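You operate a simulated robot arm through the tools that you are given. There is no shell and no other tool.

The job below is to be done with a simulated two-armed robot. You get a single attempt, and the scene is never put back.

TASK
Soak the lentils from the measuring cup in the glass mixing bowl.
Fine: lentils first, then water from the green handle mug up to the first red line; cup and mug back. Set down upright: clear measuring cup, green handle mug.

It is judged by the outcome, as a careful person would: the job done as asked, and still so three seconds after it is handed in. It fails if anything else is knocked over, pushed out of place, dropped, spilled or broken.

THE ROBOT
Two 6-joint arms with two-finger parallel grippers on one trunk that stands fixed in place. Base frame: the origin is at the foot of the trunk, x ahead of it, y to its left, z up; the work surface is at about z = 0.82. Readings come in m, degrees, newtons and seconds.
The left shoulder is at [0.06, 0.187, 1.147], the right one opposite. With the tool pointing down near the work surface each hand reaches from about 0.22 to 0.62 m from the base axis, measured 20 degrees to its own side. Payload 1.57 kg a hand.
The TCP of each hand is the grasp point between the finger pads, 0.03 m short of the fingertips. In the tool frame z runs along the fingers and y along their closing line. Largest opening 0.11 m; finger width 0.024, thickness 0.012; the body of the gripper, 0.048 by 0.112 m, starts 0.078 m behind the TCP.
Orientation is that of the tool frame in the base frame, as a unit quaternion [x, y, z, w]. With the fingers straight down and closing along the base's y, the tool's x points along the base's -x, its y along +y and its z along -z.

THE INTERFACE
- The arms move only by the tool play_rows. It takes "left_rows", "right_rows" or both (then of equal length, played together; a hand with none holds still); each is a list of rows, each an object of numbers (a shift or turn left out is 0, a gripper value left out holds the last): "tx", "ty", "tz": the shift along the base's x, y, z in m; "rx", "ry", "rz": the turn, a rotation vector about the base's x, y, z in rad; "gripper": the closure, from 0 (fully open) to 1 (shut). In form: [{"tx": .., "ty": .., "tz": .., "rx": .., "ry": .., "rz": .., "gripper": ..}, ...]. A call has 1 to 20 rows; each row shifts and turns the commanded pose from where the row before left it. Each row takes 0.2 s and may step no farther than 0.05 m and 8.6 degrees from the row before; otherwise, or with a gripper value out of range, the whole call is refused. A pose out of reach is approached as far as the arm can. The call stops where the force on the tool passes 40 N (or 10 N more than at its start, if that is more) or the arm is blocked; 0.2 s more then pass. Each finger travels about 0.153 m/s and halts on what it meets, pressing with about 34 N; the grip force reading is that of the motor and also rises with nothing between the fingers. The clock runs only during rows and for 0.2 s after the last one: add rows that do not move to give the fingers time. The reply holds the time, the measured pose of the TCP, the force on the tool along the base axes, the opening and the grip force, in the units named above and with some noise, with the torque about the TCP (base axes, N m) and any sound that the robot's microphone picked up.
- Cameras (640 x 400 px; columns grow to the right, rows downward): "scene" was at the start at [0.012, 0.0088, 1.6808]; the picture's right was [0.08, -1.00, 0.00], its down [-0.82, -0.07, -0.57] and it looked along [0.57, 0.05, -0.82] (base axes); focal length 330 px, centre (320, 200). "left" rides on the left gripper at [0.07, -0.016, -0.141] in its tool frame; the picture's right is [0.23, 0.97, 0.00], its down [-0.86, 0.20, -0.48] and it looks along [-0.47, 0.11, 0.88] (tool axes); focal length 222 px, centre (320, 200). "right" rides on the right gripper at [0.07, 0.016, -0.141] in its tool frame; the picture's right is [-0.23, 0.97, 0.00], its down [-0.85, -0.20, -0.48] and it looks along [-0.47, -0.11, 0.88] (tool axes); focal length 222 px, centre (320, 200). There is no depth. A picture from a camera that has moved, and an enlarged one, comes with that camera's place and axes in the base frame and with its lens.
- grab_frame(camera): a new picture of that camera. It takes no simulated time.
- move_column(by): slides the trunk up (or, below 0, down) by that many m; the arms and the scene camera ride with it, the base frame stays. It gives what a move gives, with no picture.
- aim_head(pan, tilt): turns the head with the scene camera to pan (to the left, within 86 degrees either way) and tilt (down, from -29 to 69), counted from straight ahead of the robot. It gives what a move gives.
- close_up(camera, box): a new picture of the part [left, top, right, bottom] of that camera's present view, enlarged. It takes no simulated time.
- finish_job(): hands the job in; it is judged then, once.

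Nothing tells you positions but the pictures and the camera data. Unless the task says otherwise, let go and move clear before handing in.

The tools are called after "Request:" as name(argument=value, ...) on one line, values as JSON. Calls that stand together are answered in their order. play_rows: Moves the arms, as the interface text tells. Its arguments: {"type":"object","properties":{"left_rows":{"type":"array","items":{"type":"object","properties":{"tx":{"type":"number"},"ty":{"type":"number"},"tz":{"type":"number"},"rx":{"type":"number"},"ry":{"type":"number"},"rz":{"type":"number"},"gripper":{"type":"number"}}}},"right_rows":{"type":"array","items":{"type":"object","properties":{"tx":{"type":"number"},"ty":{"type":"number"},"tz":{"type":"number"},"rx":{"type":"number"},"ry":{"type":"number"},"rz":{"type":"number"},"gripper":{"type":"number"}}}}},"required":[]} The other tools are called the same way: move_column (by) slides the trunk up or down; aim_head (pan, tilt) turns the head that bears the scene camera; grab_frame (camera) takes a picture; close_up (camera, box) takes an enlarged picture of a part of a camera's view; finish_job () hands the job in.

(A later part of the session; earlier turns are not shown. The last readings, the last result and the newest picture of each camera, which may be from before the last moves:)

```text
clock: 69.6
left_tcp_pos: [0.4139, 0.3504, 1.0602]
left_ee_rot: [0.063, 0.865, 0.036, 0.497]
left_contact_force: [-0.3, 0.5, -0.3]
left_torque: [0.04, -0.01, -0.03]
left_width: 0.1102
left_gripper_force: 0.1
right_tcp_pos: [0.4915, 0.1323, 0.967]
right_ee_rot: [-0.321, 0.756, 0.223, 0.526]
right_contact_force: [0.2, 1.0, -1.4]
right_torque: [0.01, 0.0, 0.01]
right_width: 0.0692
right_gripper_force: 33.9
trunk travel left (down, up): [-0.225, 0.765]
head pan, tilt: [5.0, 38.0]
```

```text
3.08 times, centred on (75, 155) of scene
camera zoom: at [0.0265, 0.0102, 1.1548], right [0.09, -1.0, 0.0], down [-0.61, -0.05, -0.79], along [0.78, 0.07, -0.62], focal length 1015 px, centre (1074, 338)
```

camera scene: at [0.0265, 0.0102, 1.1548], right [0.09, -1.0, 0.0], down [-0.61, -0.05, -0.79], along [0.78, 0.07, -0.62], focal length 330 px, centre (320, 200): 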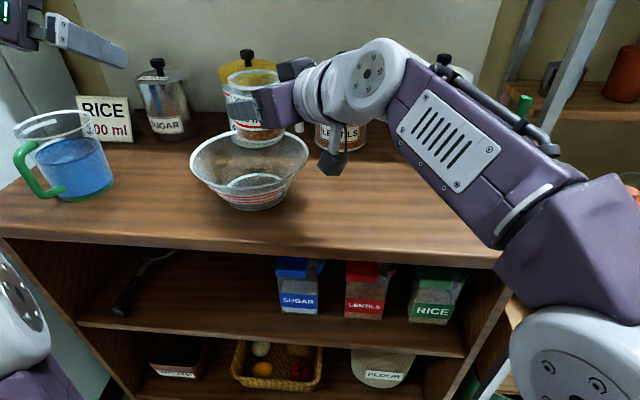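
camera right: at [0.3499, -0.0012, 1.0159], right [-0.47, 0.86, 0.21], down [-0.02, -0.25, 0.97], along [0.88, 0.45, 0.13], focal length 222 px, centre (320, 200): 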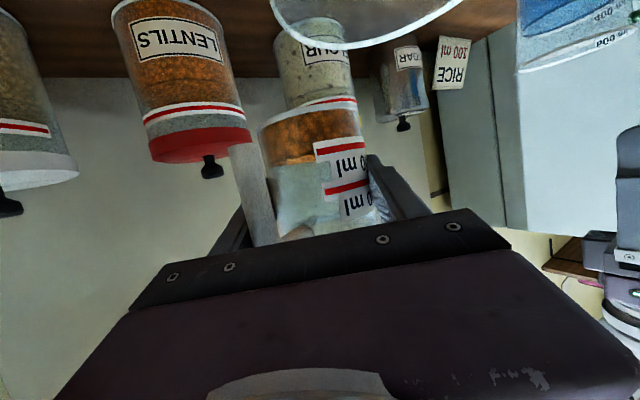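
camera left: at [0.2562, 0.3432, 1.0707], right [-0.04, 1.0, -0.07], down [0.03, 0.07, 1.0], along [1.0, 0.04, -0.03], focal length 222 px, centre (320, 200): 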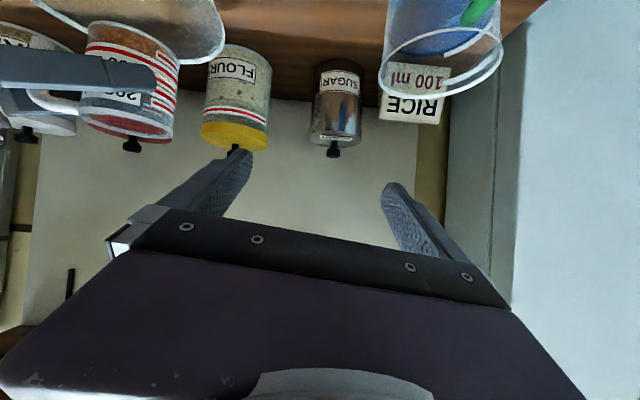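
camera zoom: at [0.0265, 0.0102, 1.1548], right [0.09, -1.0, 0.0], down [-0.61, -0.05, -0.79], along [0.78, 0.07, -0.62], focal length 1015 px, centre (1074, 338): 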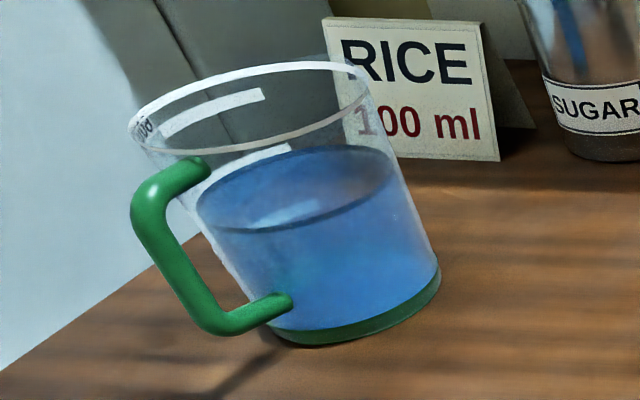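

The bowl's rim is at about (0.47, 0.161, 0.8825), line 1 about 20 mm above the table and line 2 about 37 mm. The cup is in position, so I start the spin in small steps.

Request:
play_rows(right_rows=[{"tz": -0.008, "rx": -0.052, "ry": -0.054, "rz": 0.028}, {"rx": -0.052, "ry": -0.054, "rz": 0.028}, {"rx": -0.052, "ry": -0.054, "rz": 0.028}, {"rx": -0.052, "ry": -0.054, "rz": 0.028}, {"rx": -0.052, "ry": -0.054, "rz": 0.028}, {"rx": -0.052, "ry": -0.054, "rz": 0.028}, {"rx": -0.052, "ry": -0.054, "rz": 0.028}])

Request:
grab_frame(camera="scene")

```text
clock: 71.2
left_tcp_pos: [0.4143, 0.3506, 1.0611]
left_ee_rot: [0.062, 0.864, 0.036, 0.498]
left_contact_force: [-0.4, -0.6, -1.2]
left_torque: [0.0, -0.01, -0.03]
left_width: 0.1097
left_gripper_force: 0.1
right_tcp_pos: [0.491, 0.1326, 0.958]
right_ee_rot: [-0.518, 0.637, 0.069, 0.567]
right_contact_force: [0.0, 0.2, -1.7]
right_torque: [0.02, -0.01, -0.01]
right_width: 0.0697
right_gripper_force: 34.7
trunk travel left (down, up): [-0.225, 0.765]
head pan, tilt: [5.0, 38.0]
```

```text
taken
camera scene: at [0.0265, 0.0102, 1.1548], right [0.09, -1.0, 0.0], down [-0.61, -0.05, -0.79], along [0.78, 0.07, -0.62], focal length 330 px, centre (320, 200)
```

scene: 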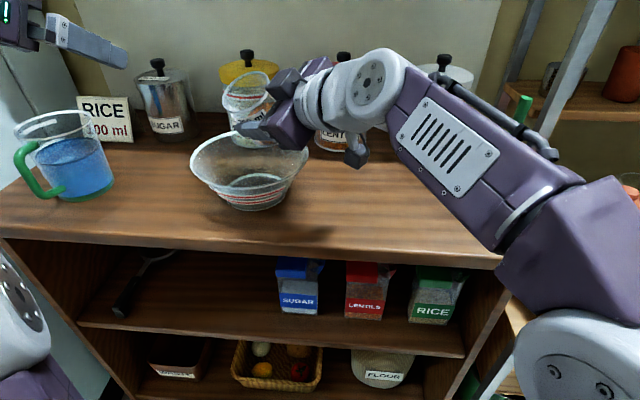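

The roll works cleanly with the position held. I continue to about 60°.

Request:
play_rows(right_rows=[{"rx": -0.052, "ry": -0.054, "rz": 0.028}, {"rx": -0.052, "ry": -0.054, "rz": 0.028}, {"rx": -0.052, "ry": -0.054, "rz": 0.028}, {"rx": -0.052, "ry": -0.054, "rz": 0.028}, {"rx": -0.052, "ry": -0.054, "rz": 0.028}, {"rx": -0.052, "ry": -0.054, "rz": 0.028}])

Request:
close_up(camera="scene", box=[170, 60, 370, 220])

Request:
grab_frame(camera="left")

```text
clock: 72.6
left_tcp_pos: [0.4141, 0.3493, 1.0615]
left_ee_rot: [0.062, 0.865, 0.036, 0.497]
left_contact_force: [0.2, 0.1, 0.2]
left_torque: [-0.05, -0.02, -0.03]
left_width: 0.11
left_gripper_force: 0.2
right_tcp_pos: [0.4918, 0.1324, 0.9581]
right_ee_rot: [0.655, -0.496, 0.067, -0.567]
right_contact_force: [-0.4, 0.0, -1.2]
right_torque: [0.0, 0.02, 0.0]
right_width: 0.0693
right_gripper_force: 33.7
trunk travel left (down, up): [-0.225, 0.765]
head pan, tilt: [5.0, 38.0]
```

```text
2.50 times, centred on (270, 140) of scene
camera zoom: at [0.0265, 0.0102, 1.1548], right [0.09, -1.0, 0.0], down [-0.61, -0.05, -0.79], along [0.78, 0.07, -0.62], focal length 825 px, centre (445, 350)
```

zoom: 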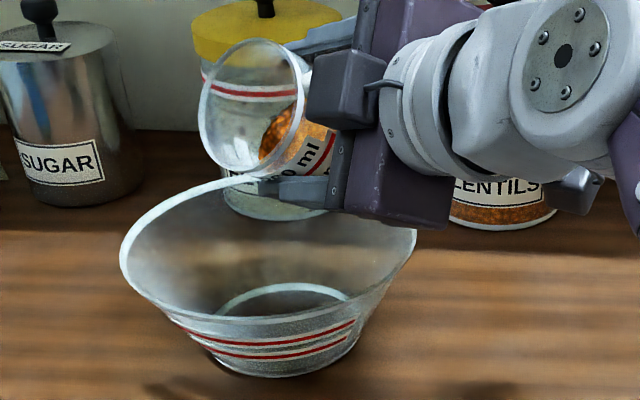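

```text
taken
camera left: at [0.2562, 0.3432, 1.0707], right [-0.04, 1.0, -0.07], down [0.03, 0.07, 1.0], along [1.0, 0.04, -0.03], focal length 222 px, centre (320, 200)
```

left: 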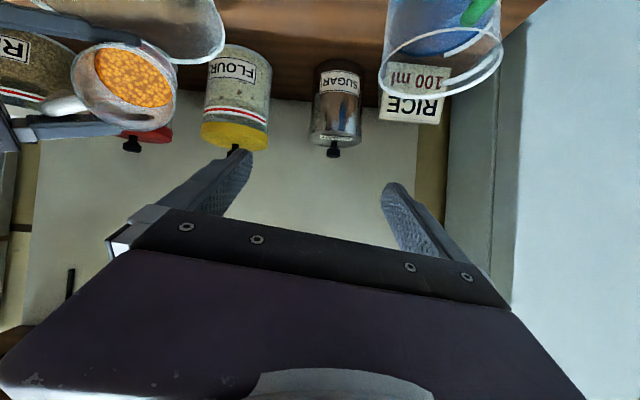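

The lip sits over the bowl's centre as computed, and the lentils are still in the cup. I continue in finer steps.

Request:
play_rows(right_rows=[{"rx": -0.0325, "ry": -0.0337, "rz": 0.0175}, {"rx": -0.0325, "ry": -0.0337, "rz": 0.0175}, {"rx": -0.0325, "ry": -0.0337, "rz": 0.0175}, {"rx": -0.0325, "ry": -0.0337, "rz": 0.0175}, {"rx": 0.0}])

Request:
close_up(camera="scene", box=[170, 60, 370, 220])

Request:
close_up(camera="left", box=[0, 0, 240, 150])

```text
clock: 73.8
left_tcp_pos: [0.4135, 0.3497, 1.0595]
left_ee_rot: [0.061, 0.864, 0.037, 0.498]
left_contact_force: [0.6, -0.2, 0.2]
left_torque: [-0.02, -0.03, -0.02]
left_width: 0.1102
left_gripper_force: 0.1
right_tcp_pos: [0.4919, 0.1322, 0.958]
right_ee_rot: [0.701, -0.427, 0.123, -0.558]
right_contact_force: [-0.1, 1.2, -1.1]
right_torque: [-0.03, 0.07, 0.02]
right_width: 0.0693
right_gripper_force: 33.6
trunk travel left (down, up): [-0.225, 0.765]
head pan, tilt: [5.0, 38.0]
```

```text
2.50 times, centred on (270, 140) of scene
camera zoom: at [0.0265, 0.0102, 1.1548], right [0.09, -1.0, 0.0], down [-0.61, -0.05, -0.79], along [0.78, 0.07, -0.62], focal length 825 px, centre (445, 350)
```

zoom: 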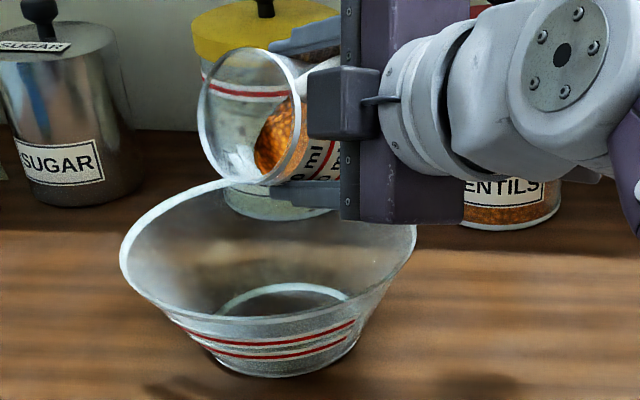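

```text
2.67 times, centred on (120, 75) of left
camera zoom: at [0.2562, 0.3432, 1.0707], right [-0.04, 1.0, -0.07], down [0.03, 0.07, 1.0], along [1.0, 0.04, -0.03], focal length 592 px, centre (853, 533)
```

zoom: 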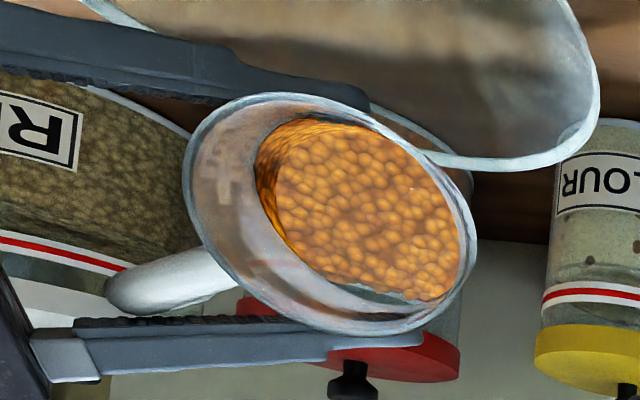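

Request:
play_rows(right_rows=[{"rx": -0.0325, "ry": -0.0337, "rz": 0.0175}, {"rx": -0.0325, "ry": -0.0337, "rz": 0.0175}, {"rx": -0.0325, "ry": -0.0337, "rz": 0.0175}, {"rx": 0.0}, {"rx": 0.0}])

Request:
close_up(camera="scene", box=[170, 60, 370, 220])

Request:
close_up(camera="left", box=[0, 0, 240, 150])

```text
clock: 75.0
left_tcp_pos: [0.4141, 0.3511, 1.0597]
left_ee_rot: [0.062, 0.865, 0.036, 0.497]
left_contact_force: [0.3, -0.3, -0.5]
left_torque: [-0.02, -0.01, 0.05]
left_width: 0.1101
left_gripper_force: 0.0
right_tcp_pos: [0.4911, 0.1328, 0.9581]
right_ee_rot: [0.73, -0.375, 0.164, -0.547]
right_contact_force: [-0.7, 0.1, -1.4]
right_torque: [0.02, 0.01, 0.0]
right_width: 0.0693
right_gripper_force: 34.0
trunk travel left (down, up): [-0.225, 0.765]
head pan, tilt: [5.0, 38.0]
```

```text
2.50 times, centred on (270, 140) of scene
camera zoom: at [0.0265, 0.0102, 1.1548], right [0.09, -1.0, 0.0], down [-0.61, -0.05, -0.79], along [0.78, 0.07, -0.62], focal length 825 px, centre (445, 350)
```

zoom: 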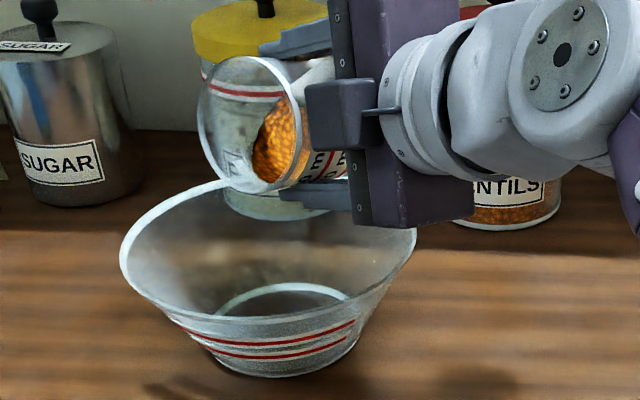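

```text
2.67 times, centred on (120, 75) of left
camera zoom: at [0.2562, 0.3432, 1.0707], right [-0.04, 1.0, -0.07], down [0.03, 0.07, 1.0], along [1.0, 0.04, -0.03], focal length 592 px, centre (853, 533)
```

zoom: 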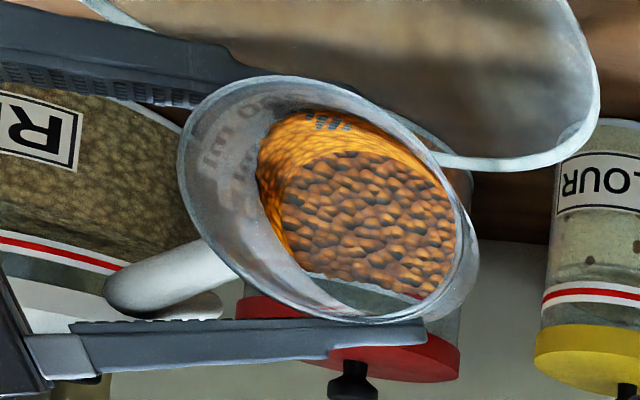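

The lentils are leaning toward the lip but not flowing yet. I keep tilting slowly.

Request:
play_rows(right_rows=[{"rx": -0.0325, "ry": -0.0337, "rz": 0.0175}, {"rx": -0.0325, "ry": -0.0337, "rz": 0.0175}, {"rx": -0.0325, "ry": -0.0337, "rz": 0.0175}, {"rx": -0.0325, "ry": -0.0337, "rz": 0.0175}, {"rx": 0.0}, {"rx": 0.0}])

Request:
close_up(camera="scene", box=[170, 60, 370, 220])

Request:
close_up(camera="left", box=[0, 0, 240, 150])

```text
clock: 76.4
left_tcp_pos: [0.4136, 0.351, 1.0599]
left_ee_rot: [0.062, 0.865, 0.036, 0.497]
left_contact_force: [-0.6, 0.1, 0.6]
left_torque: [-0.01, 0.0, 0.04]
left_width: 0.1099
left_gripper_force: 0.0
right_tcp_pos: [0.4916, 0.1315, 0.9594]
right_ee_rot: [0.764, -0.299, 0.218, -0.528]
right_contact_force: [0.1, -0.4, -1.4]
right_torque: [0.0, 0.03, 0.01]
right_width: 0.0694
right_gripper_force: 33.9
trunk travel left (down, up): [-0.225, 0.765]
head pan, tilt: [5.0, 38.0]
```

```text
2.50 times, centred on (270, 140) of scene
camera zoom: at [0.0265, 0.0102, 1.1548], right [0.09, -1.0, 0.0], down [-0.61, -0.05, -0.79], along [0.78, 0.07, -0.62], focal length 825 px, centre (445, 350)
```

zoom: 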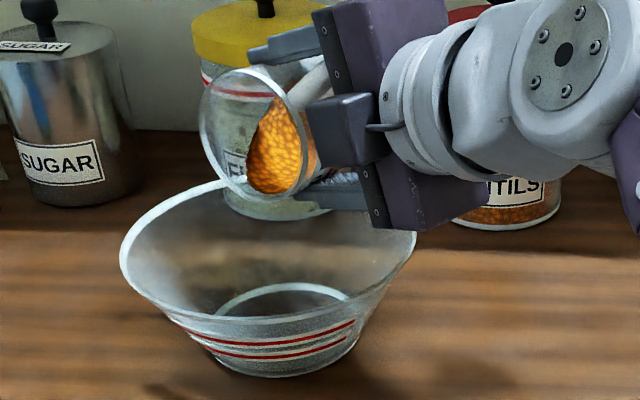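

```text
2.67 times, centred on (120, 75) of left
camera zoom: at [0.2562, 0.3432, 1.0707], right [-0.04, 1.0, -0.07], down [0.03, 0.07, 1.0], along [1.0, 0.04, -0.03], focal length 592 px, centre (853, 533)
```

zoom: 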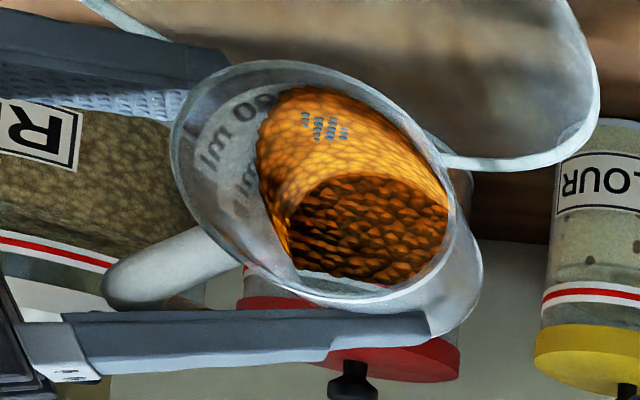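

Now the lentils have nearly reached the lip, which is right above the bowl's centre. I continue slowly to start the flow.

Request:
play_rows(right_rows=[{"rx": -0.0325, "ry": -0.0337, "rz": 0.0175}, {"rx": -0.0325, "ry": -0.0337, "rz": 0.0175}, {"rx": 0.0}, {"rx": 0.0}, {"rx": -0.0325, "ry": -0.0337, "rz": 0.0175}, {"rx": 0.0}, {"rx": 0.0}])

Request:
close_up(camera="scene", box=[170, 60, 370, 220])

Request:
close_up(camera="left", box=[0, 0, 240, 150])

```text
clock: 78.0
left_tcp_pos: [0.4148, 0.3506, 1.0605]
left_ee_rot: [0.061, 0.864, 0.037, 0.498]
left_contact_force: [-0.2, 0.0, -0.2]
left_torque: [-0.01, 0.0, -0.03]
left_width: 0.1102
left_gripper_force: 0.1
right_tcp_pos: [0.4917, 0.1318, 0.9573]
right_ee_rot: [0.785, -0.241, 0.256, -0.51]
right_contact_force: [-0.8, 0.6, -1.3]
right_torque: [-0.01, 0.02, 0.0]
right_width: 0.0695
right_gripper_force: 34.6
trunk travel left (down, up): [-0.225, 0.765]
head pan, tilt: [5.0, 38.0]
```

```text
2.50 times, centred on (270, 140) of scene
camera zoom: at [0.0265, 0.0102, 1.1548], right [0.09, -1.0, 0.0], down [-0.61, -0.05, -0.79], along [0.78, 0.07, -0.62], focal length 825 px, centre (445, 350)
```

zoom: 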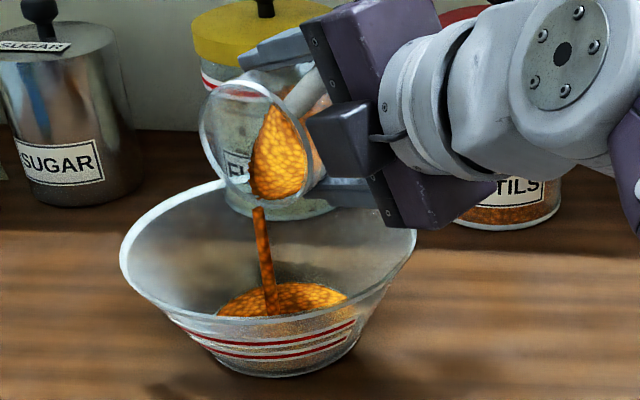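

```text
2.67 times, centred on (120, 75) of left
camera zoom: at [0.2562, 0.3432, 1.0707], right [-0.04, 1.0, -0.07], down [0.03, 0.07, 1.0], along [1.0, 0.04, -0.03], focal length 592 px, centre (853, 533)
```

zoom: 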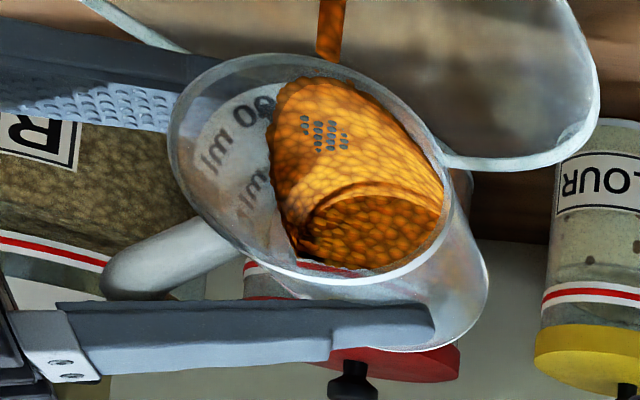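

Lentils are flowing in a stream right into the middle of the bowl. I keep tilting in small steps to empty the cup.

Request:
play_rows(right_rows=[{"rx": -0.0325, "ry": -0.0337, "rz": 0.0175}, {"rx": 0.0}, {"rx": -0.0325, "ry": -0.0337, "rz": 0.0175}, {"rx": 0.0}, {"rx": -0.0325, "ry": -0.0337, "rz": 0.0175}, {"rx": 0.0}, {"rx": -0.0325, "ry": -0.0337, "rz": 0.0175}, {"rx": 0.0}, {"rx": 0.0}])

Request:
close_up(camera="scene", box=[170, 60, 370, 220])

Request:
close_up(camera="left", box=[0, 0, 240, 150])

```text
clock: 80.0
left_tcp_pos: [0.4135, 0.3495, 1.0595]
left_ee_rot: [0.061, 0.865, 0.037, 0.497]
left_contact_force: [-1.3, -0.4, 0.2]
left_torque: [-0.01, -0.01, -0.05]
left_width: 0.11
left_gripper_force: 0.1
right_tcp_pos: [0.4918, 0.1317, 0.9578]
right_ee_rot: [0.805, -0.162, 0.306, -0.481]
right_contact_force: [0.4, -0.8, -0.8]
right_torque: [-0.06, 0.02, -0.01]
right_width: 0.0692
right_gripper_force: 33.8
trunk travel left (down, up): [-0.225, 0.765]
head pan, tilt: [5.0, 38.0]
```

```text
2.50 times, centred on (270, 140) of scene
camera zoom: at [0.0264, 0.0102, 1.1548], right [0.09, -1.0, 0.0], down [-0.61, -0.05, -0.79], along [0.79, 0.07, -0.62], focal length 825 px, centre (445, 350)
```

zoom: 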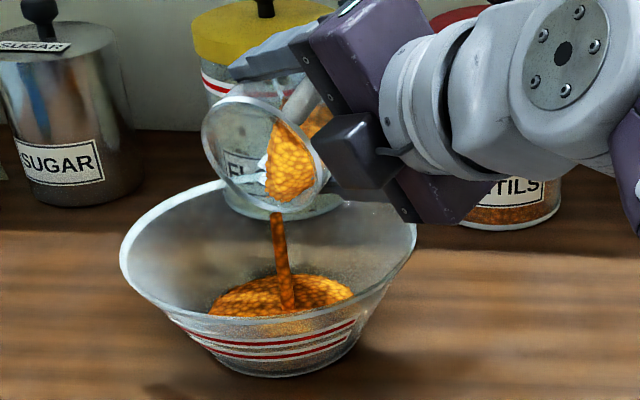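

```text
2.67 times, centred on (120, 75) of left
camera zoom: at [0.2561, 0.3432, 1.0707], right [-0.04, 1.0, -0.07], down [0.03, 0.07, 1.0], along [1.0, 0.04, -0.03], focal length 592 px, centre (853, 533)
```

zoom: 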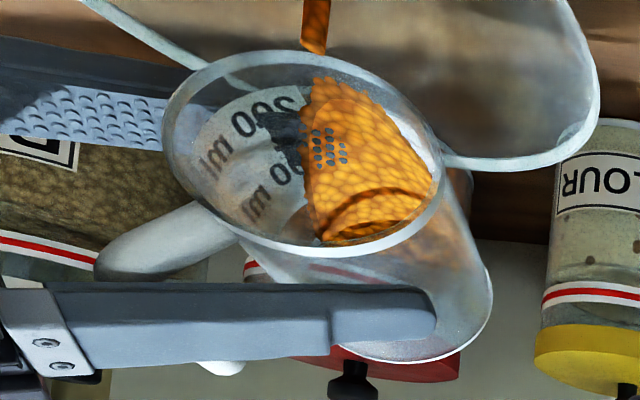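

Request:
play_rows(right_rows=[{"rx": -0.0325, "ry": -0.0337, "rz": 0.0175}, {"rx": 0.0}, {"rx": -0.0325, "ry": -0.0337, "rz": 0.0175}, {"rx": 0.0}, {"rx": -0.0325, "ry": -0.0337, "rz": 0.0175}, {"rx": 0.0}, {"rx": -0.0325, "ry": -0.0337, "rz": 0.0175}, {"rx": 0.0}, {"rx": 0.0}])

Request:
close_up(camera="scene", box=[170, 60, 370, 220])

Request:
close_up(camera="left", box=[0, 0, 240, 150])

```text
clock: 82.0
left_tcp_pos: [0.4149, 0.3484, 1.0611]
left_ee_rot: [0.061, 0.864, 0.037, 0.498]
left_contact_force: [-0.1, 0.2, 0.0]
left_torque: [0.0, 0.0, 0.02]
left_width: 0.1099
left_gripper_force: 0.0
right_tcp_pos: [0.4912, 0.1319, 0.9583]
right_ee_rot: [0.818, -0.081, 0.352, -0.448]
right_contact_force: [-0.2, -0.7, -0.8]
right_torque: [-0.01, 0.04, 0.01]
right_width: 0.0694
right_gripper_force: 34.0
trunk travel left (down, up): [-0.225, 0.765]
head pan, tilt: [5.0, 38.0]
```

```text
2.50 times, centred on (270, 140) of scene
camera zoom: at [0.0264, 0.0102, 1.1548], right [0.09, -1.0, 0.0], down [-0.61, -0.05, -0.79], along [0.79, 0.07, -0.62], focal length 825 px, centre (445, 350)
```

zoom: 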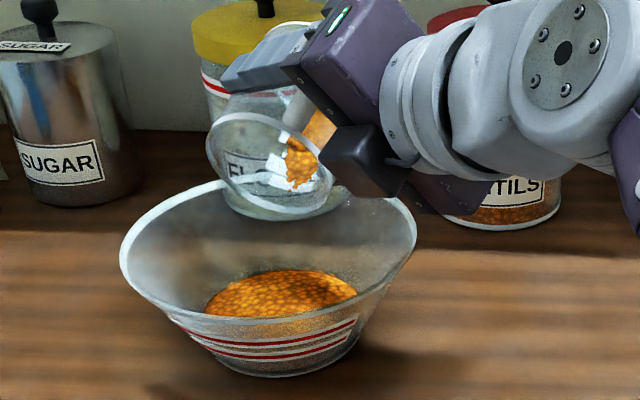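

```text
2.67 times, centred on (120, 75) of left
camera zoom: at [0.2561, 0.3432, 1.0707], right [-0.04, 1.0, -0.07], down [0.03, 0.07, 1.0], along [1.0, 0.04, -0.03], focal length 592 px, centre (853, 533)
```

zoom: 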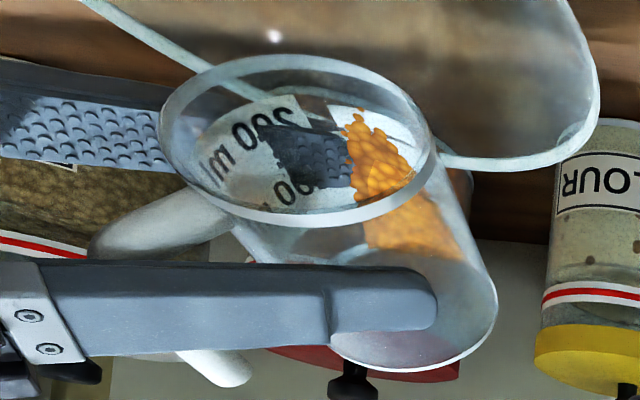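

Most lentils are in the bowl; a small wedge remains in the cup. I tilt further, watching for the wrist limit.

Request:
play_rows(right_rows=[{"rx": -0.0325, "ry": -0.0337, "rz": 0.0175}, {"rx": 0.0}, {"rx": -0.0325, "ry": -0.0337, "rz": 0.0175}, {"rx": 0.0}, {"rx": 0.0}, {"rx": 0.0}])

Request:
close_up(camera="scene", box=[170, 60, 370, 220])

Request:
close_up(camera="left", box=[0, 0, 240, 150])

```text
clock: 83.4
left_tcp_pos: [0.414, 0.3494, 1.0604]
left_ee_rot: [0.061, 0.865, 0.037, 0.497]
left_contact_force: [0.1, -0.2, 0.1]
left_torque: [0.02, 0.0, 0.01]
left_width: 0.1101
left_gripper_force: 0.0
right_tcp_pos: [0.4911, 0.1324, 0.9585]
right_ee_rot: [0.821, -0.041, 0.374, -0.43]
right_contact_force: [-0.4, -0.1, -1.1]
right_torque: [-0.02, -0.01, 0.0]
right_width: 0.0694
right_gripper_force: 34.0
trunk travel left (down, up): [-0.225, 0.765]
head pan, tilt: [5.0, 38.0]
```

```text
2.50 times, centred on (270, 140) of scene
camera zoom: at [0.0264, 0.0102, 1.1548], right [0.09, -1.0, 0.0], down [-0.61, -0.05, -0.79], along [0.79, 0.07, -0.62], focal length 825 px, centre (445, 350)
```

zoom: 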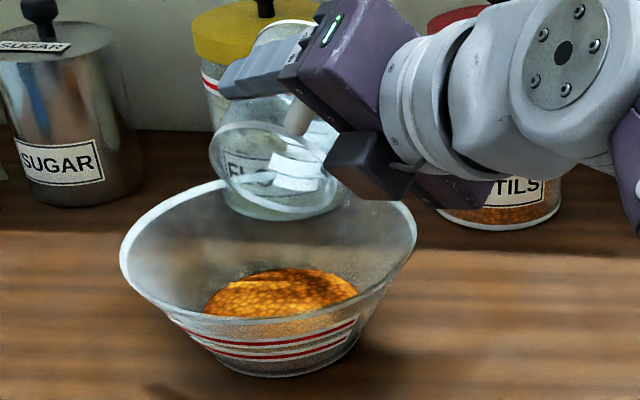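

```text
2.67 times, centred on (120, 75) of left
camera zoom: at [0.2561, 0.3432, 1.0707], right [-0.04, 1.0, -0.07], down [0.03, 0.07, 1.0], along [1.0, 0.04, -0.03], focal length 592 px, centre (853, 533)
```

zoom: 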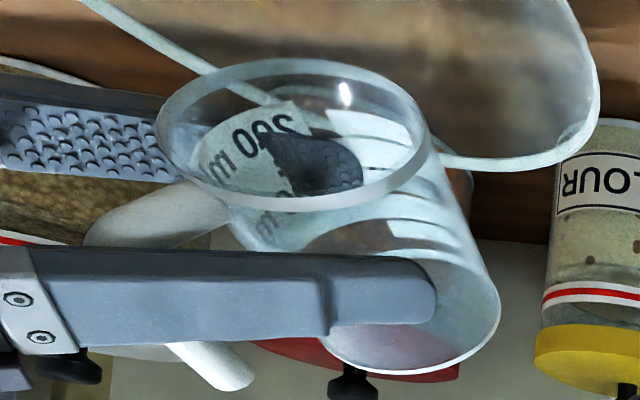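

The cup is completely empty and all the lentils are in the bowl. I spin the cup back upright.

Request:
play_rows(right_rows=[{"rx": 0.0728, "ry": 0.0756, "rz": -0.0392}, {"rx": 0.0728, "ry": 0.0756, "rz": -0.0392}, {"rx": 0.0728, "ry": 0.0756, "rz": -0.0392}, {"rx": 0.0728, "ry": 0.0756, "rz": -0.0392}, {"rx": 0.0728, "ry": 0.0756, "rz": -0.0392}, {"rx": 0.0728, "ry": 0.0756, "rz": -0.0392}, {"rx": 0.0728, "ry": 0.0756, "rz": -0.0392}, {"rx": 0.0728, "ry": 0.0756, "rz": -0.0392}, {"rx": 0.0728, "ry": 0.0756, "rz": -0.0392}, {"rx": 0.0728, "ry": 0.0756, "rz": -0.0392}, {"rx": 0.0728, "ry": 0.0756, "rz": -0.0392}, {"rx": 0.0728, "ry": 0.0756, "rz": -0.0392}, {"rx": 0.0728, "ry": 0.0756, "rz": -0.0392}, {"rx": 0.0728, "ry": 0.0756, "rz": -0.0392}, {"rx": 0.0728, "ry": 0.0756, "rz": -0.0392}, {"rx": 0.0728, "ry": 0.0756, "rz": -0.0392}, {"rx": 0.0728, "ry": 0.0756, "rz": -0.0392}, {"rx": 0.0728, "ry": 0.0756, "rz": -0.0392}, {"rx": 0.0728, "ry": 0.0756, "rz": -0.0392}, {"rx": 0.0728, "ry": 0.0756, "rz": -0.0392}])

Request:
close_up(camera="scene", box=[170, 60, 370, 220])

Request:
close_up(camera="scene", box=[205, 150, 305, 215])

```text
clock: 87.6
left_tcp_pos: [0.414, 0.3499, 1.0598]
left_ee_rot: [0.061, 0.865, 0.037, 0.497]
left_contact_force: [0.8, -0.5, 0.3]
left_torque: [0.01, 0.0, -0.01]
left_width: 0.1102
left_gripper_force: 0.1
right_tcp_pos: [0.4907, 0.1317, 0.9581]
right_ee_rot: [-0.319, 0.756, 0.223, 0.526]
right_contact_force: [0.3, -0.3, -1.0]
right_torque: [-0.03, 0.01, 0.01]
right_width: 0.0696
right_gripper_force: 34.0
trunk travel left (down, up): [-0.225, 0.765]
head pan, tilt: [5.0, 38.0]
```

```text
2.50 times, centred on (270, 140) of scene
camera zoom: at [0.0264, 0.0102, 1.1548], right [0.09, -1.0, 0.0], down [-0.61, -0.05, -0.79], along [0.79, 0.07, -0.62], focal length 825 px, centre (445, 350)
```

zoom: 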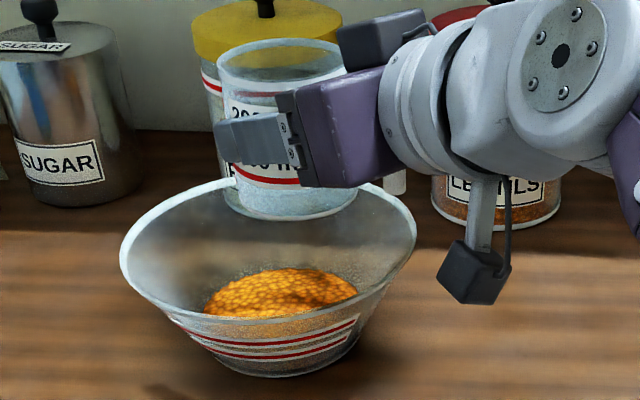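

```text
6.15 times, centred on (255, 182) of scene
camera zoom: at [0.0264, 0.0102, 1.1548], right [0.09, -1.0, 0.0], down [-0.61, -0.05, -0.79], along [0.79, 0.07, -0.62], focal length 2031 px, centre (720, 308)
```

zoom: 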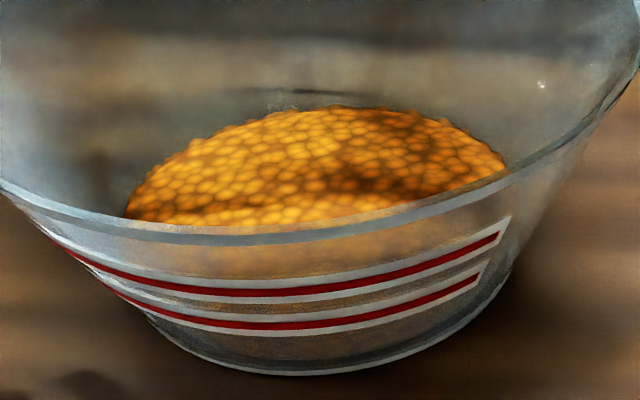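

All lentils are in the bowl, nothing spilled, and the cup is upright. I carry it back along the reverse of its earlier path toward its original spot.

Request:
play_rows(right_rows=[{"tz": 0.015}, {"tx": -0.005, "ty": -0.02}, {"tx": -0.005, "ty": -0.025}, {"tx": -0.005, "ty": -0.025}, {"tx": -0.005, "ty": -0.025}, {"tx": -0.005, "ty": -0.025}, {"tx": -0.005, "ty": -0.025}, {"tx": -0.005, "ty": -0.02}, {"tx": -0.006, "ty": -0.012}, {"tz": 0.0}])

Request:
grab_frame(camera="scene")

Request:
grab_frame(camera="right")

```text
clock: 89.8
left_tcp_pos: [0.4145, 0.3499, 1.0611]
left_ee_rot: [0.061, 0.864, 0.037, 0.498]
left_contact_force: [-0.4, -0.2, -0.3]
left_torque: [0.03, -0.01, -0.05]
left_width: 0.1099
left_gripper_force: 0.1
right_tcp_pos: [0.4501, -0.0443, 0.9744]
right_ee_rot: [-0.32, 0.756, 0.224, 0.525]
right_contact_force: [0.6, -0.5, -1.2]
right_torque: [-0.02, 0.03, 0.0]
right_width: 0.0692
right_gripper_force: 34.5
trunk travel left (down, up): [-0.225, 0.765]
head pan, tilt: [5.0, 38.0]
```

```text
taken
camera scene: at [0.0264, 0.0102, 1.1548], right [0.09, -1.0, 0.0], down [-0.61, -0.05, -0.79], along [0.79, 0.07, -0.62], focal length 330 px, centre (320, 200)
```

scene: 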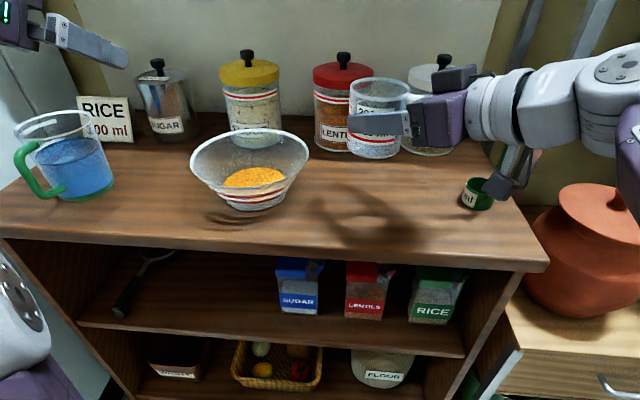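

```text
taken
camera right: at [0.3288, -0.1463, 0.9582], right [-0.64, 0.73, 0.21], down [0.04, -0.25, 0.97], along [0.76, 0.63, 0.13], focal length 222 px, centre (320, 200)
```

right: 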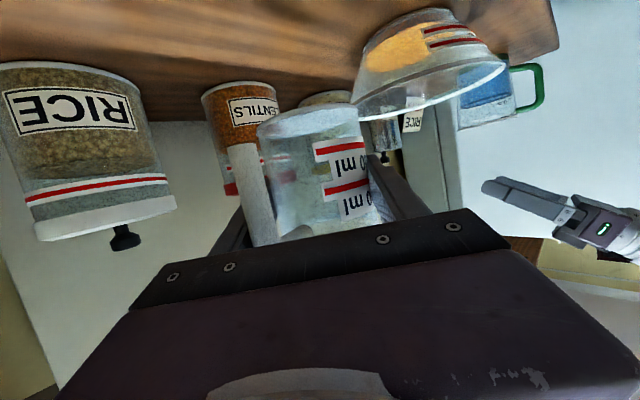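

Request:
close_up(camera="scene", box=[400, 50, 600, 220])

Request:
close_up(camera="right", box=[340, 0, 520, 130])

```text
2.35 times, centred on (500, 135) of scene
camera zoom: at [0.0264, 0.0102, 1.1548], right [0.09, -1.0, 0.0], down [-0.61, -0.05, -0.79], along [0.79, 0.07, -0.62], focal length 776 px, centre (-104, 353)
```

zoom: 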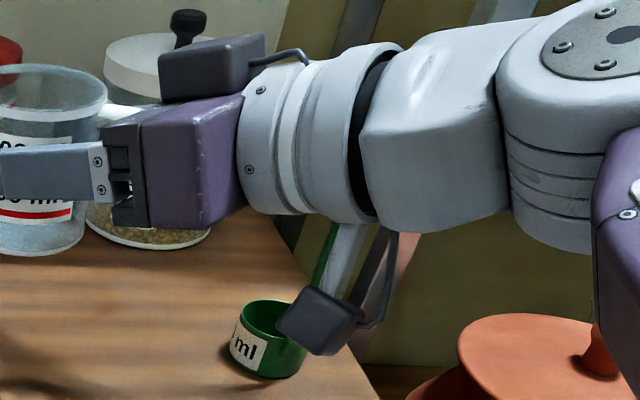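

```text
3.08 times, centred on (430, 65) of right
camera zoom: at [0.3288, -0.1463, 0.9582], right [-0.64, 0.73, 0.21], down [0.04, -0.25, 0.97], along [0.76, 0.63, 0.13], focal length 684 px, centre (-18, 615)
```

zoom: 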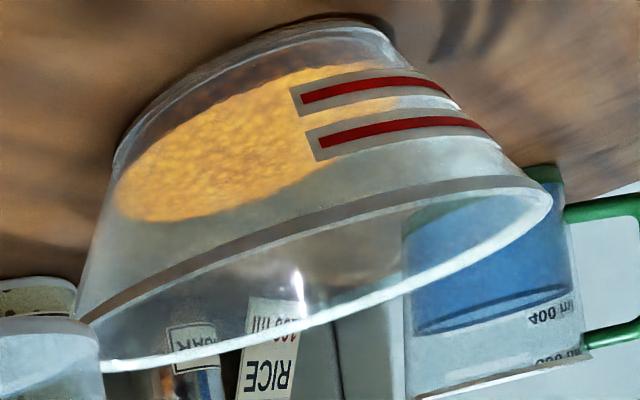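

The path back is clear of the scoop. I lower the cup, slide it sideways to its original place, and set it down gently.

Request:
play_rows(right_rows=[{"tz": -0.025}, {"tz": -0.025}, {"tz": -0.018}, {"ty": -0.015}, {"ty": -0.02}, {"ty": -0.013}, {"tz": 0.0}])

Request:
play_rows(right_rows=[{"tz": -0.012}, {"tz": -0.008}, {"tz": 0.0}])

Request:
close_up(camera="scene", box=[320, 60, 520, 220])

Request:
grab_frame(camera="right")

```text
clock: 91.4
left_tcp_pos: [0.4137, 0.3488, 1.0603]
left_ee_rot: [0.061, 0.865, 0.037, 0.497]
left_contact_force: [-0.6, -0.4, -0.7]
left_torque: [-0.01, 0.0, 0.02]
left_width: 0.11
left_gripper_force: 0.1
right_tcp_pos: [0.4493, -0.0928, 0.9054]
right_ee_rot: [-0.32, 0.756, 0.223, 0.525]
right_contact_force: [0.0, 0.2, -0.9]
right_torque: [0.02, -0.03, 0.0]
right_width: 0.0694
right_gripper_force: 33.6
trunk travel left (down, up): [-0.225, 0.765]
head pan, tilt: [5.0, 38.0]
```

```text
clock: 92.2
left_tcp_pos: [0.4148, 0.3496, 1.0602]
left_ee_rot: [0.061, 0.864, 0.036, 0.498]
left_contact_force: [-0.1, 0.1, -0.3]
left_torque: [-0.03, 0.0, 0.01]
left_width: 0.1102
left_gripper_force: 0.2
right_tcp_pos: [0.4494, -0.0938, 0.8848]
right_ee_rot: [-0.32, 0.757, 0.223, 0.525]
right_contact_force: [-0.7, -1.1, -1.3]
right_torque: [0.03, 0.01, 0.01]
right_width: 0.0695
right_gripper_force: 34.0
trunk travel left (down, up): [-0.225, 0.765]
head pan, tilt: [5.0, 38.0]
```

```text
2.50 times, centred on (420, 140) of scene
camera zoom: at [0.0264, 0.0101, 1.1548], right [0.09, -1.0, 0.0], down [-0.61, -0.05, -0.79], along [0.79, 0.07, -0.62], focal length 825 px, centre (70, 350)
```

zoom: 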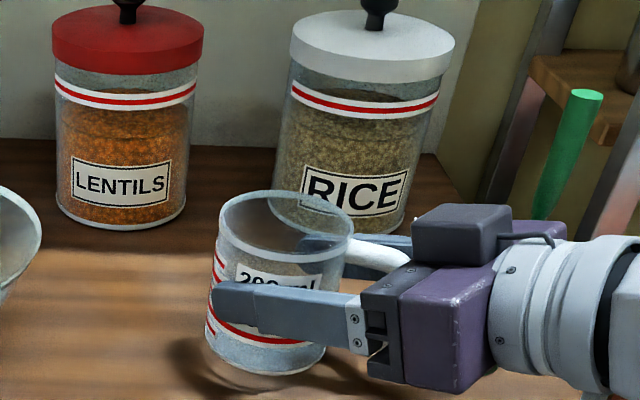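

```text
taken
camera right: at [0.3289, -0.1947, 0.8697], right [-0.64, 0.73, 0.21], down [0.04, -0.25, 0.97], along [0.76, 0.63, 0.13], focal length 222 px, centre (320, 200)
```

right: 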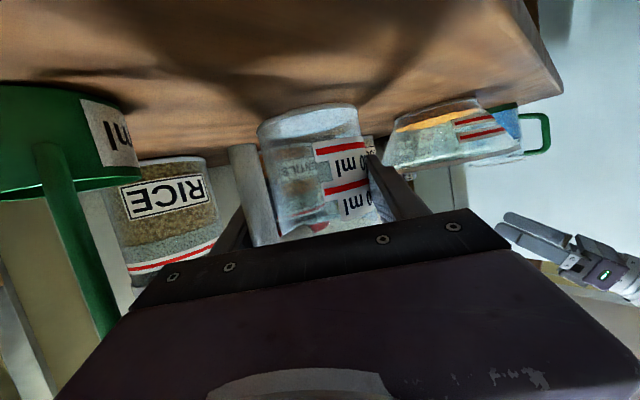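

The cup is about 1 cm above the table at its spot. I lower it in 2 mm steps to feel for contact.

Request:
play_rows(right_rows=[{"tz": -0.002}, {"tz": -0.002}, {"tz": -0.002}, {"tz": 0.0}])

Request:
play_rows(right_rows=[{"tz": -0.002}, {"tz": 0.0}])

Request:
play_rows(right_rows=[{"tz": -0.002}, {"tz": 0.0}])

```text
clock: 93.2
left_tcp_pos: [0.4144, 0.3501, 1.0611]
left_ee_rot: [0.061, 0.865, 0.037, 0.497]
left_contact_force: [0.2, -0.8, 0.3]
left_torque: [0.01, 0.01, -0.02]
left_width: 0.11
left_gripper_force: 0.2
right_tcp_pos: [0.45, -0.0926, 0.8797]
right_ee_rot: [-0.321, 0.756, 0.224, 0.525]
right_contact_force: [0.0, -0.2, -1.1]
right_torque: [0.03, 0.01, -0.02]
right_width: 0.0695
right_gripper_force: 33.4
trunk travel left (down, up): [-0.225, 0.765]
head pan, tilt: [5.0, 38.0]
```

```text
clock: 93.8
left_tcp_pos: [0.4131, 0.3493, 1.0599]
left_ee_rot: [0.062, 0.865, 0.036, 0.497]
left_contact_force: [0.2, -0.4, 0.3]
left_torque: [0.02, 0.0, 0.03]
left_width: 0.1099
left_gripper_force: 0.0
right_tcp_pos: [0.4492, -0.093, 0.8759]
right_ee_rot: [-0.32, 0.757, 0.223, 0.525]
right_contact_force: [0.3, -0.9, -1.4]
right_torque: [-0.01, 0.02, 0.04]
right_width: 0.0695
right_gripper_force: 33.7
trunk travel left (down, up): [-0.225, 0.765]
head pan, tilt: [5.0, 38.0]
```

```text
clock: 94.4
left_tcp_pos: [0.4142, 0.3497, 1.0606]
left_ee_rot: [0.061, 0.865, 0.037, 0.497]
left_contact_force: [-0.9, -0.4, -0.5]
left_torque: [0.04, -0.04, 0.03]
left_width: 0.1099
left_gripper_force: 0.1
right_tcp_pos: [0.4502, -0.0932, 0.8756]
right_ee_rot: [-0.319, 0.756, 0.223, 0.526]
right_contact_force: [0.8, 0.5, -0.4]
right_torque: [-0.01, 0.07, 0.02]
right_width: 0.0694
right_gripper_force: 34.3
trunk travel left (down, up): [-0.225, 0.765]
head pan, tilt: [5.0, 38.0]
```

Request:
play_rows(right_rows=[{"tz": -0.0015}, {"tz": 0.0}])

Request:
play_rows(right_rows=[{"tz": -0.0015}, {"tz": 0.0}])

Request:
close_up(camera="right", box=[220, 80, 420, 205])

```text
clock: 95.0
left_tcp_pos: [0.4141, 0.3502, 1.0608]
left_ee_rot: [0.061, 0.865, 0.037, 0.497]
left_contact_force: [-0.1, 0.7, 0.1]
left_torque: [-0.01, 0.0, 0.05]
left_width: 0.1097
left_gripper_force: 0.0
right_tcp_pos: [0.4511, -0.0919, 0.8752]
right_ee_rot: [-0.32, 0.756, 0.223, 0.526]
right_contact_force: [2.0, -1.7, 7.2]
right_torque: [-0.14, -0.01, 0.02]
right_width: 0.0696
right_gripper_force: 34.3
trunk travel left (down, up): [-0.225, 0.765]
head pan, tilt: [5.0, 38.0]
```

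```text
clock: 95.6
left_tcp_pos: [0.412, 0.3498, 1.0612]
left_ee_rot: [0.061, 0.864, 0.037, 0.498]
left_contact_force: [-0.3, 0.1, 0.1]
left_torque: [0.0, 0.01, 0.02]
left_width: 0.11
left_gripper_force: 0.1
right_tcp_pos: [0.4506, -0.0922, 0.8752]
right_ee_rot: [-0.319, 0.755, 0.223, 0.528]
right_contact_force: [7.8, -2.2, 22.9]
right_torque: [-0.04, -0.04, -0.07]
right_width: 0.0694
right_gripper_force: 34.3
trunk travel left (down, up): [-0.225, 0.765]
head pan, tilt: [5.0, 38.0]
```

```text
3.20 times, centred on (320, 142) of right
camera zoom: at [0.3282, -0.194, 0.859], right [-0.64, 0.73, 0.21], down [0.03, -0.25, 0.97], along [0.76, 0.63, 0.14], focal length 711 px, centre (320, 384)
```

zoom: 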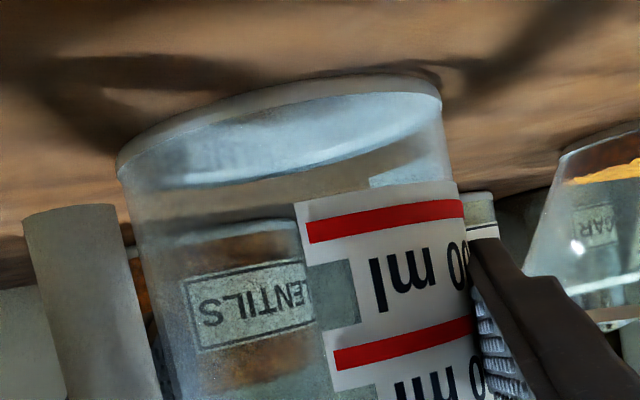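

The cup is on the table (contact felt). I ease off the pressure and open the fingers gradually.

Request:
play_rows(right_rows=[{"tz": 0.002}, {"tz": 0.0}])

Request:
play_rows(right_rows=[{"gripper": 0.36}, {"gripper": 0.34}, {"gripper": 0.3}, {"gripper": 0.25}, {"gripper": 0.15}, {"gripper": 0.0}, {"gripper": 0.0}, {"gripper": 0.0}])

Request:
close_up(camera="scene", box=[320, 60, 520, 220])

Request:
grab_frame(camera="right")

```text
clock: 96.2
left_tcp_pos: [0.414, 0.3501, 1.0599]
left_ee_rot: [0.062, 0.865, 0.037, 0.497]
left_contact_force: [-0.8, -0.2, -0.6]
left_torque: [0.02, -0.01, 0.0]
left_width: 0.1099
left_gripper_force: 0.1
right_tcp_pos: [0.4497, -0.0927, 0.8747]
right_ee_rot: [-0.32, 0.756, 0.223, 0.526]
right_contact_force: [5.5, -0.9, 17.0]
right_torque: [0.03, -0.43, -0.02]
right_width: 0.0696
right_gripper_force: 34.0
trunk travel left (down, up): [-0.225, 0.765]
head pan, tilt: [5.0, 38.0]
```

```text
clock: 98.0
left_tcp_pos: [0.4136, 0.3497, 1.0602]
left_ee_rot: [0.062, 0.865, 0.036, 0.497]
left_contact_force: [-0.2, -0.4, 0.1]
left_torque: [-0.01, -0.01, 0.04]
left_width: 0.11
left_gripper_force: 0.1
right_tcp_pos: [0.4488, -0.0921, 0.8738]
right_ee_rot: [-0.32, 0.756, 0.223, 0.525]
right_contact_force: [0.2, -0.3, -0.4]
right_torque: [0.0, 0.01, -0.02]
right_width: 0.1099
right_gripper_force: 0.1
trunk travel left (down, up): [-0.225, 0.765]
head pan, tilt: [5.0, 38.0]
```

```text
2.50 times, centred on (420, 140) of scene
camera zoom: at [0.0263, 0.0101, 1.1548], right [0.09, -1.0, 0.0], down [-0.61, -0.05, -0.79], along [0.79, 0.07, -0.62], focal length 825 px, centre (70, 350)
```

zoom: 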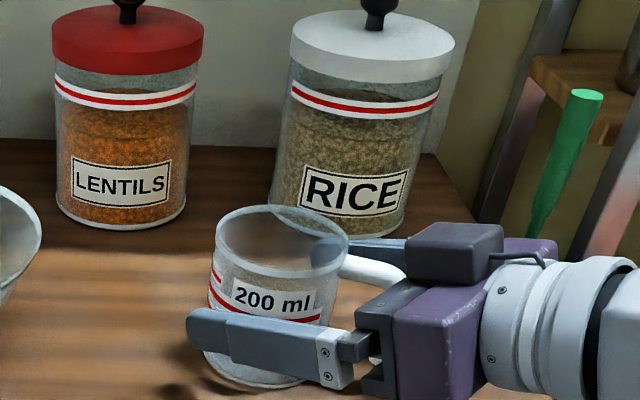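

```text
taken
camera right: at [0.3288, -0.1942, 0.859], right [-0.64, 0.73, 0.21], down [0.04, -0.25, 0.97], along [0.76, 0.63, 0.13], focal length 222 px, centre (320, 200)
```

right: 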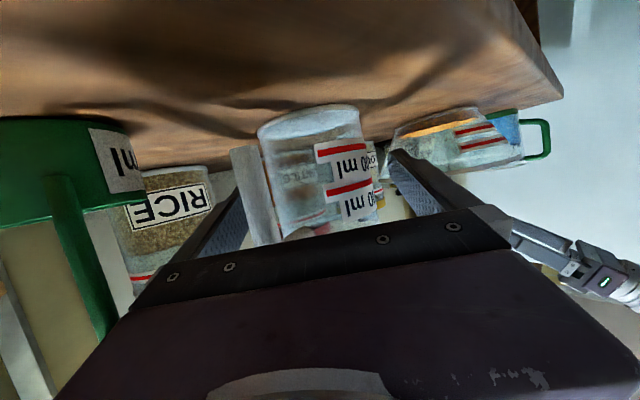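

The cup stands upright back at its place. I withdraw the right hand upward, drifting slightly away from the scoop handle.

Request:
play_rows(right_rows=[{"tz": 0.012, "tx": -0.002, "ty": 0.002}, {"tz": 0.014, "tx": -0.002, "ty": 0.002}, {"tz": 0.016, "tx": -0.002, "ty": 0.002}, {"tz": 0.016}, {"tz": 0.012}, {"tz": 0.0}])

Request:
close_up(camera="scene", box=[320, 60, 520, 220])

Request:
grab_frame(camera="right")

```text
clock: 99.4
left_tcp_pos: [0.4147, 0.35, 1.0603]
left_ee_rot: [0.062, 0.865, 0.037, 0.497]
left_contact_force: [-0.3, -0.6, 0.0]
left_torque: [-0.01, 0.02, 0.0]
left_width: 0.11
left_gripper_force: 0.1
right_tcp_pos: [0.4439, -0.0856, 0.9443]
right_ee_rot: [-0.32, 0.756, 0.223, 0.525]
right_contact_force: [-0.1, 0.2, -0.1]
right_torque: [0.02, -0.03, -0.01]
right_width: 0.1102
right_gripper_force: 0.1
trunk travel left (down, up): [-0.225, 0.765]
head pan, tilt: [5.0, 38.0]
```

```text
2.50 times, centred on (420, 140) of scene
camera zoom: at [0.0263, 0.0101, 1.1548], right [0.09, -1.0, 0.0], down [-0.61, -0.05, -0.79], along [0.79, 0.07, -0.62], focal length 825 px, centre (70, 350)
```

zoom: 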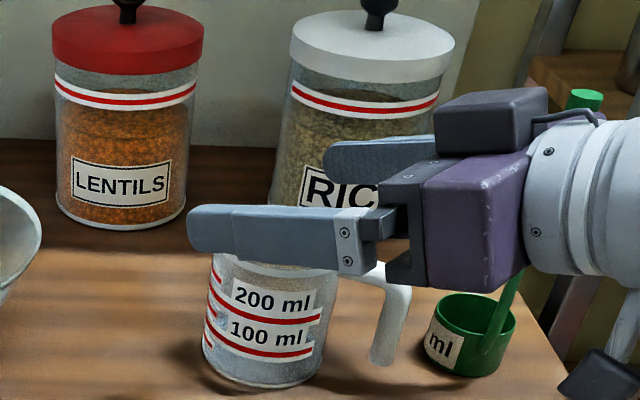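

```text
taken
camera right: at [0.3225, -0.1884, 0.9293], right [-0.64, 0.73, 0.21], down [0.04, -0.25, 0.97], along [0.76, 0.63, 0.13], focal length 222 px, centre (320, 200)
```

right: 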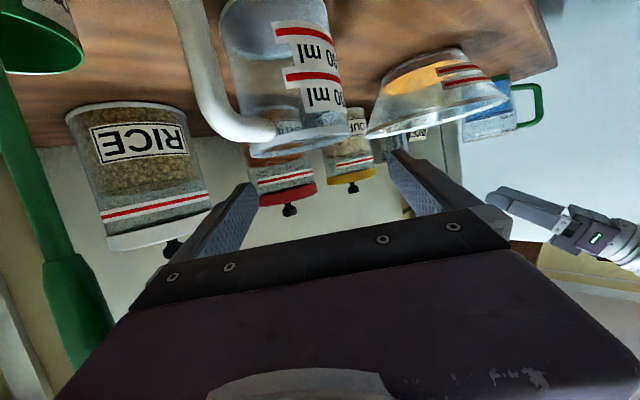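

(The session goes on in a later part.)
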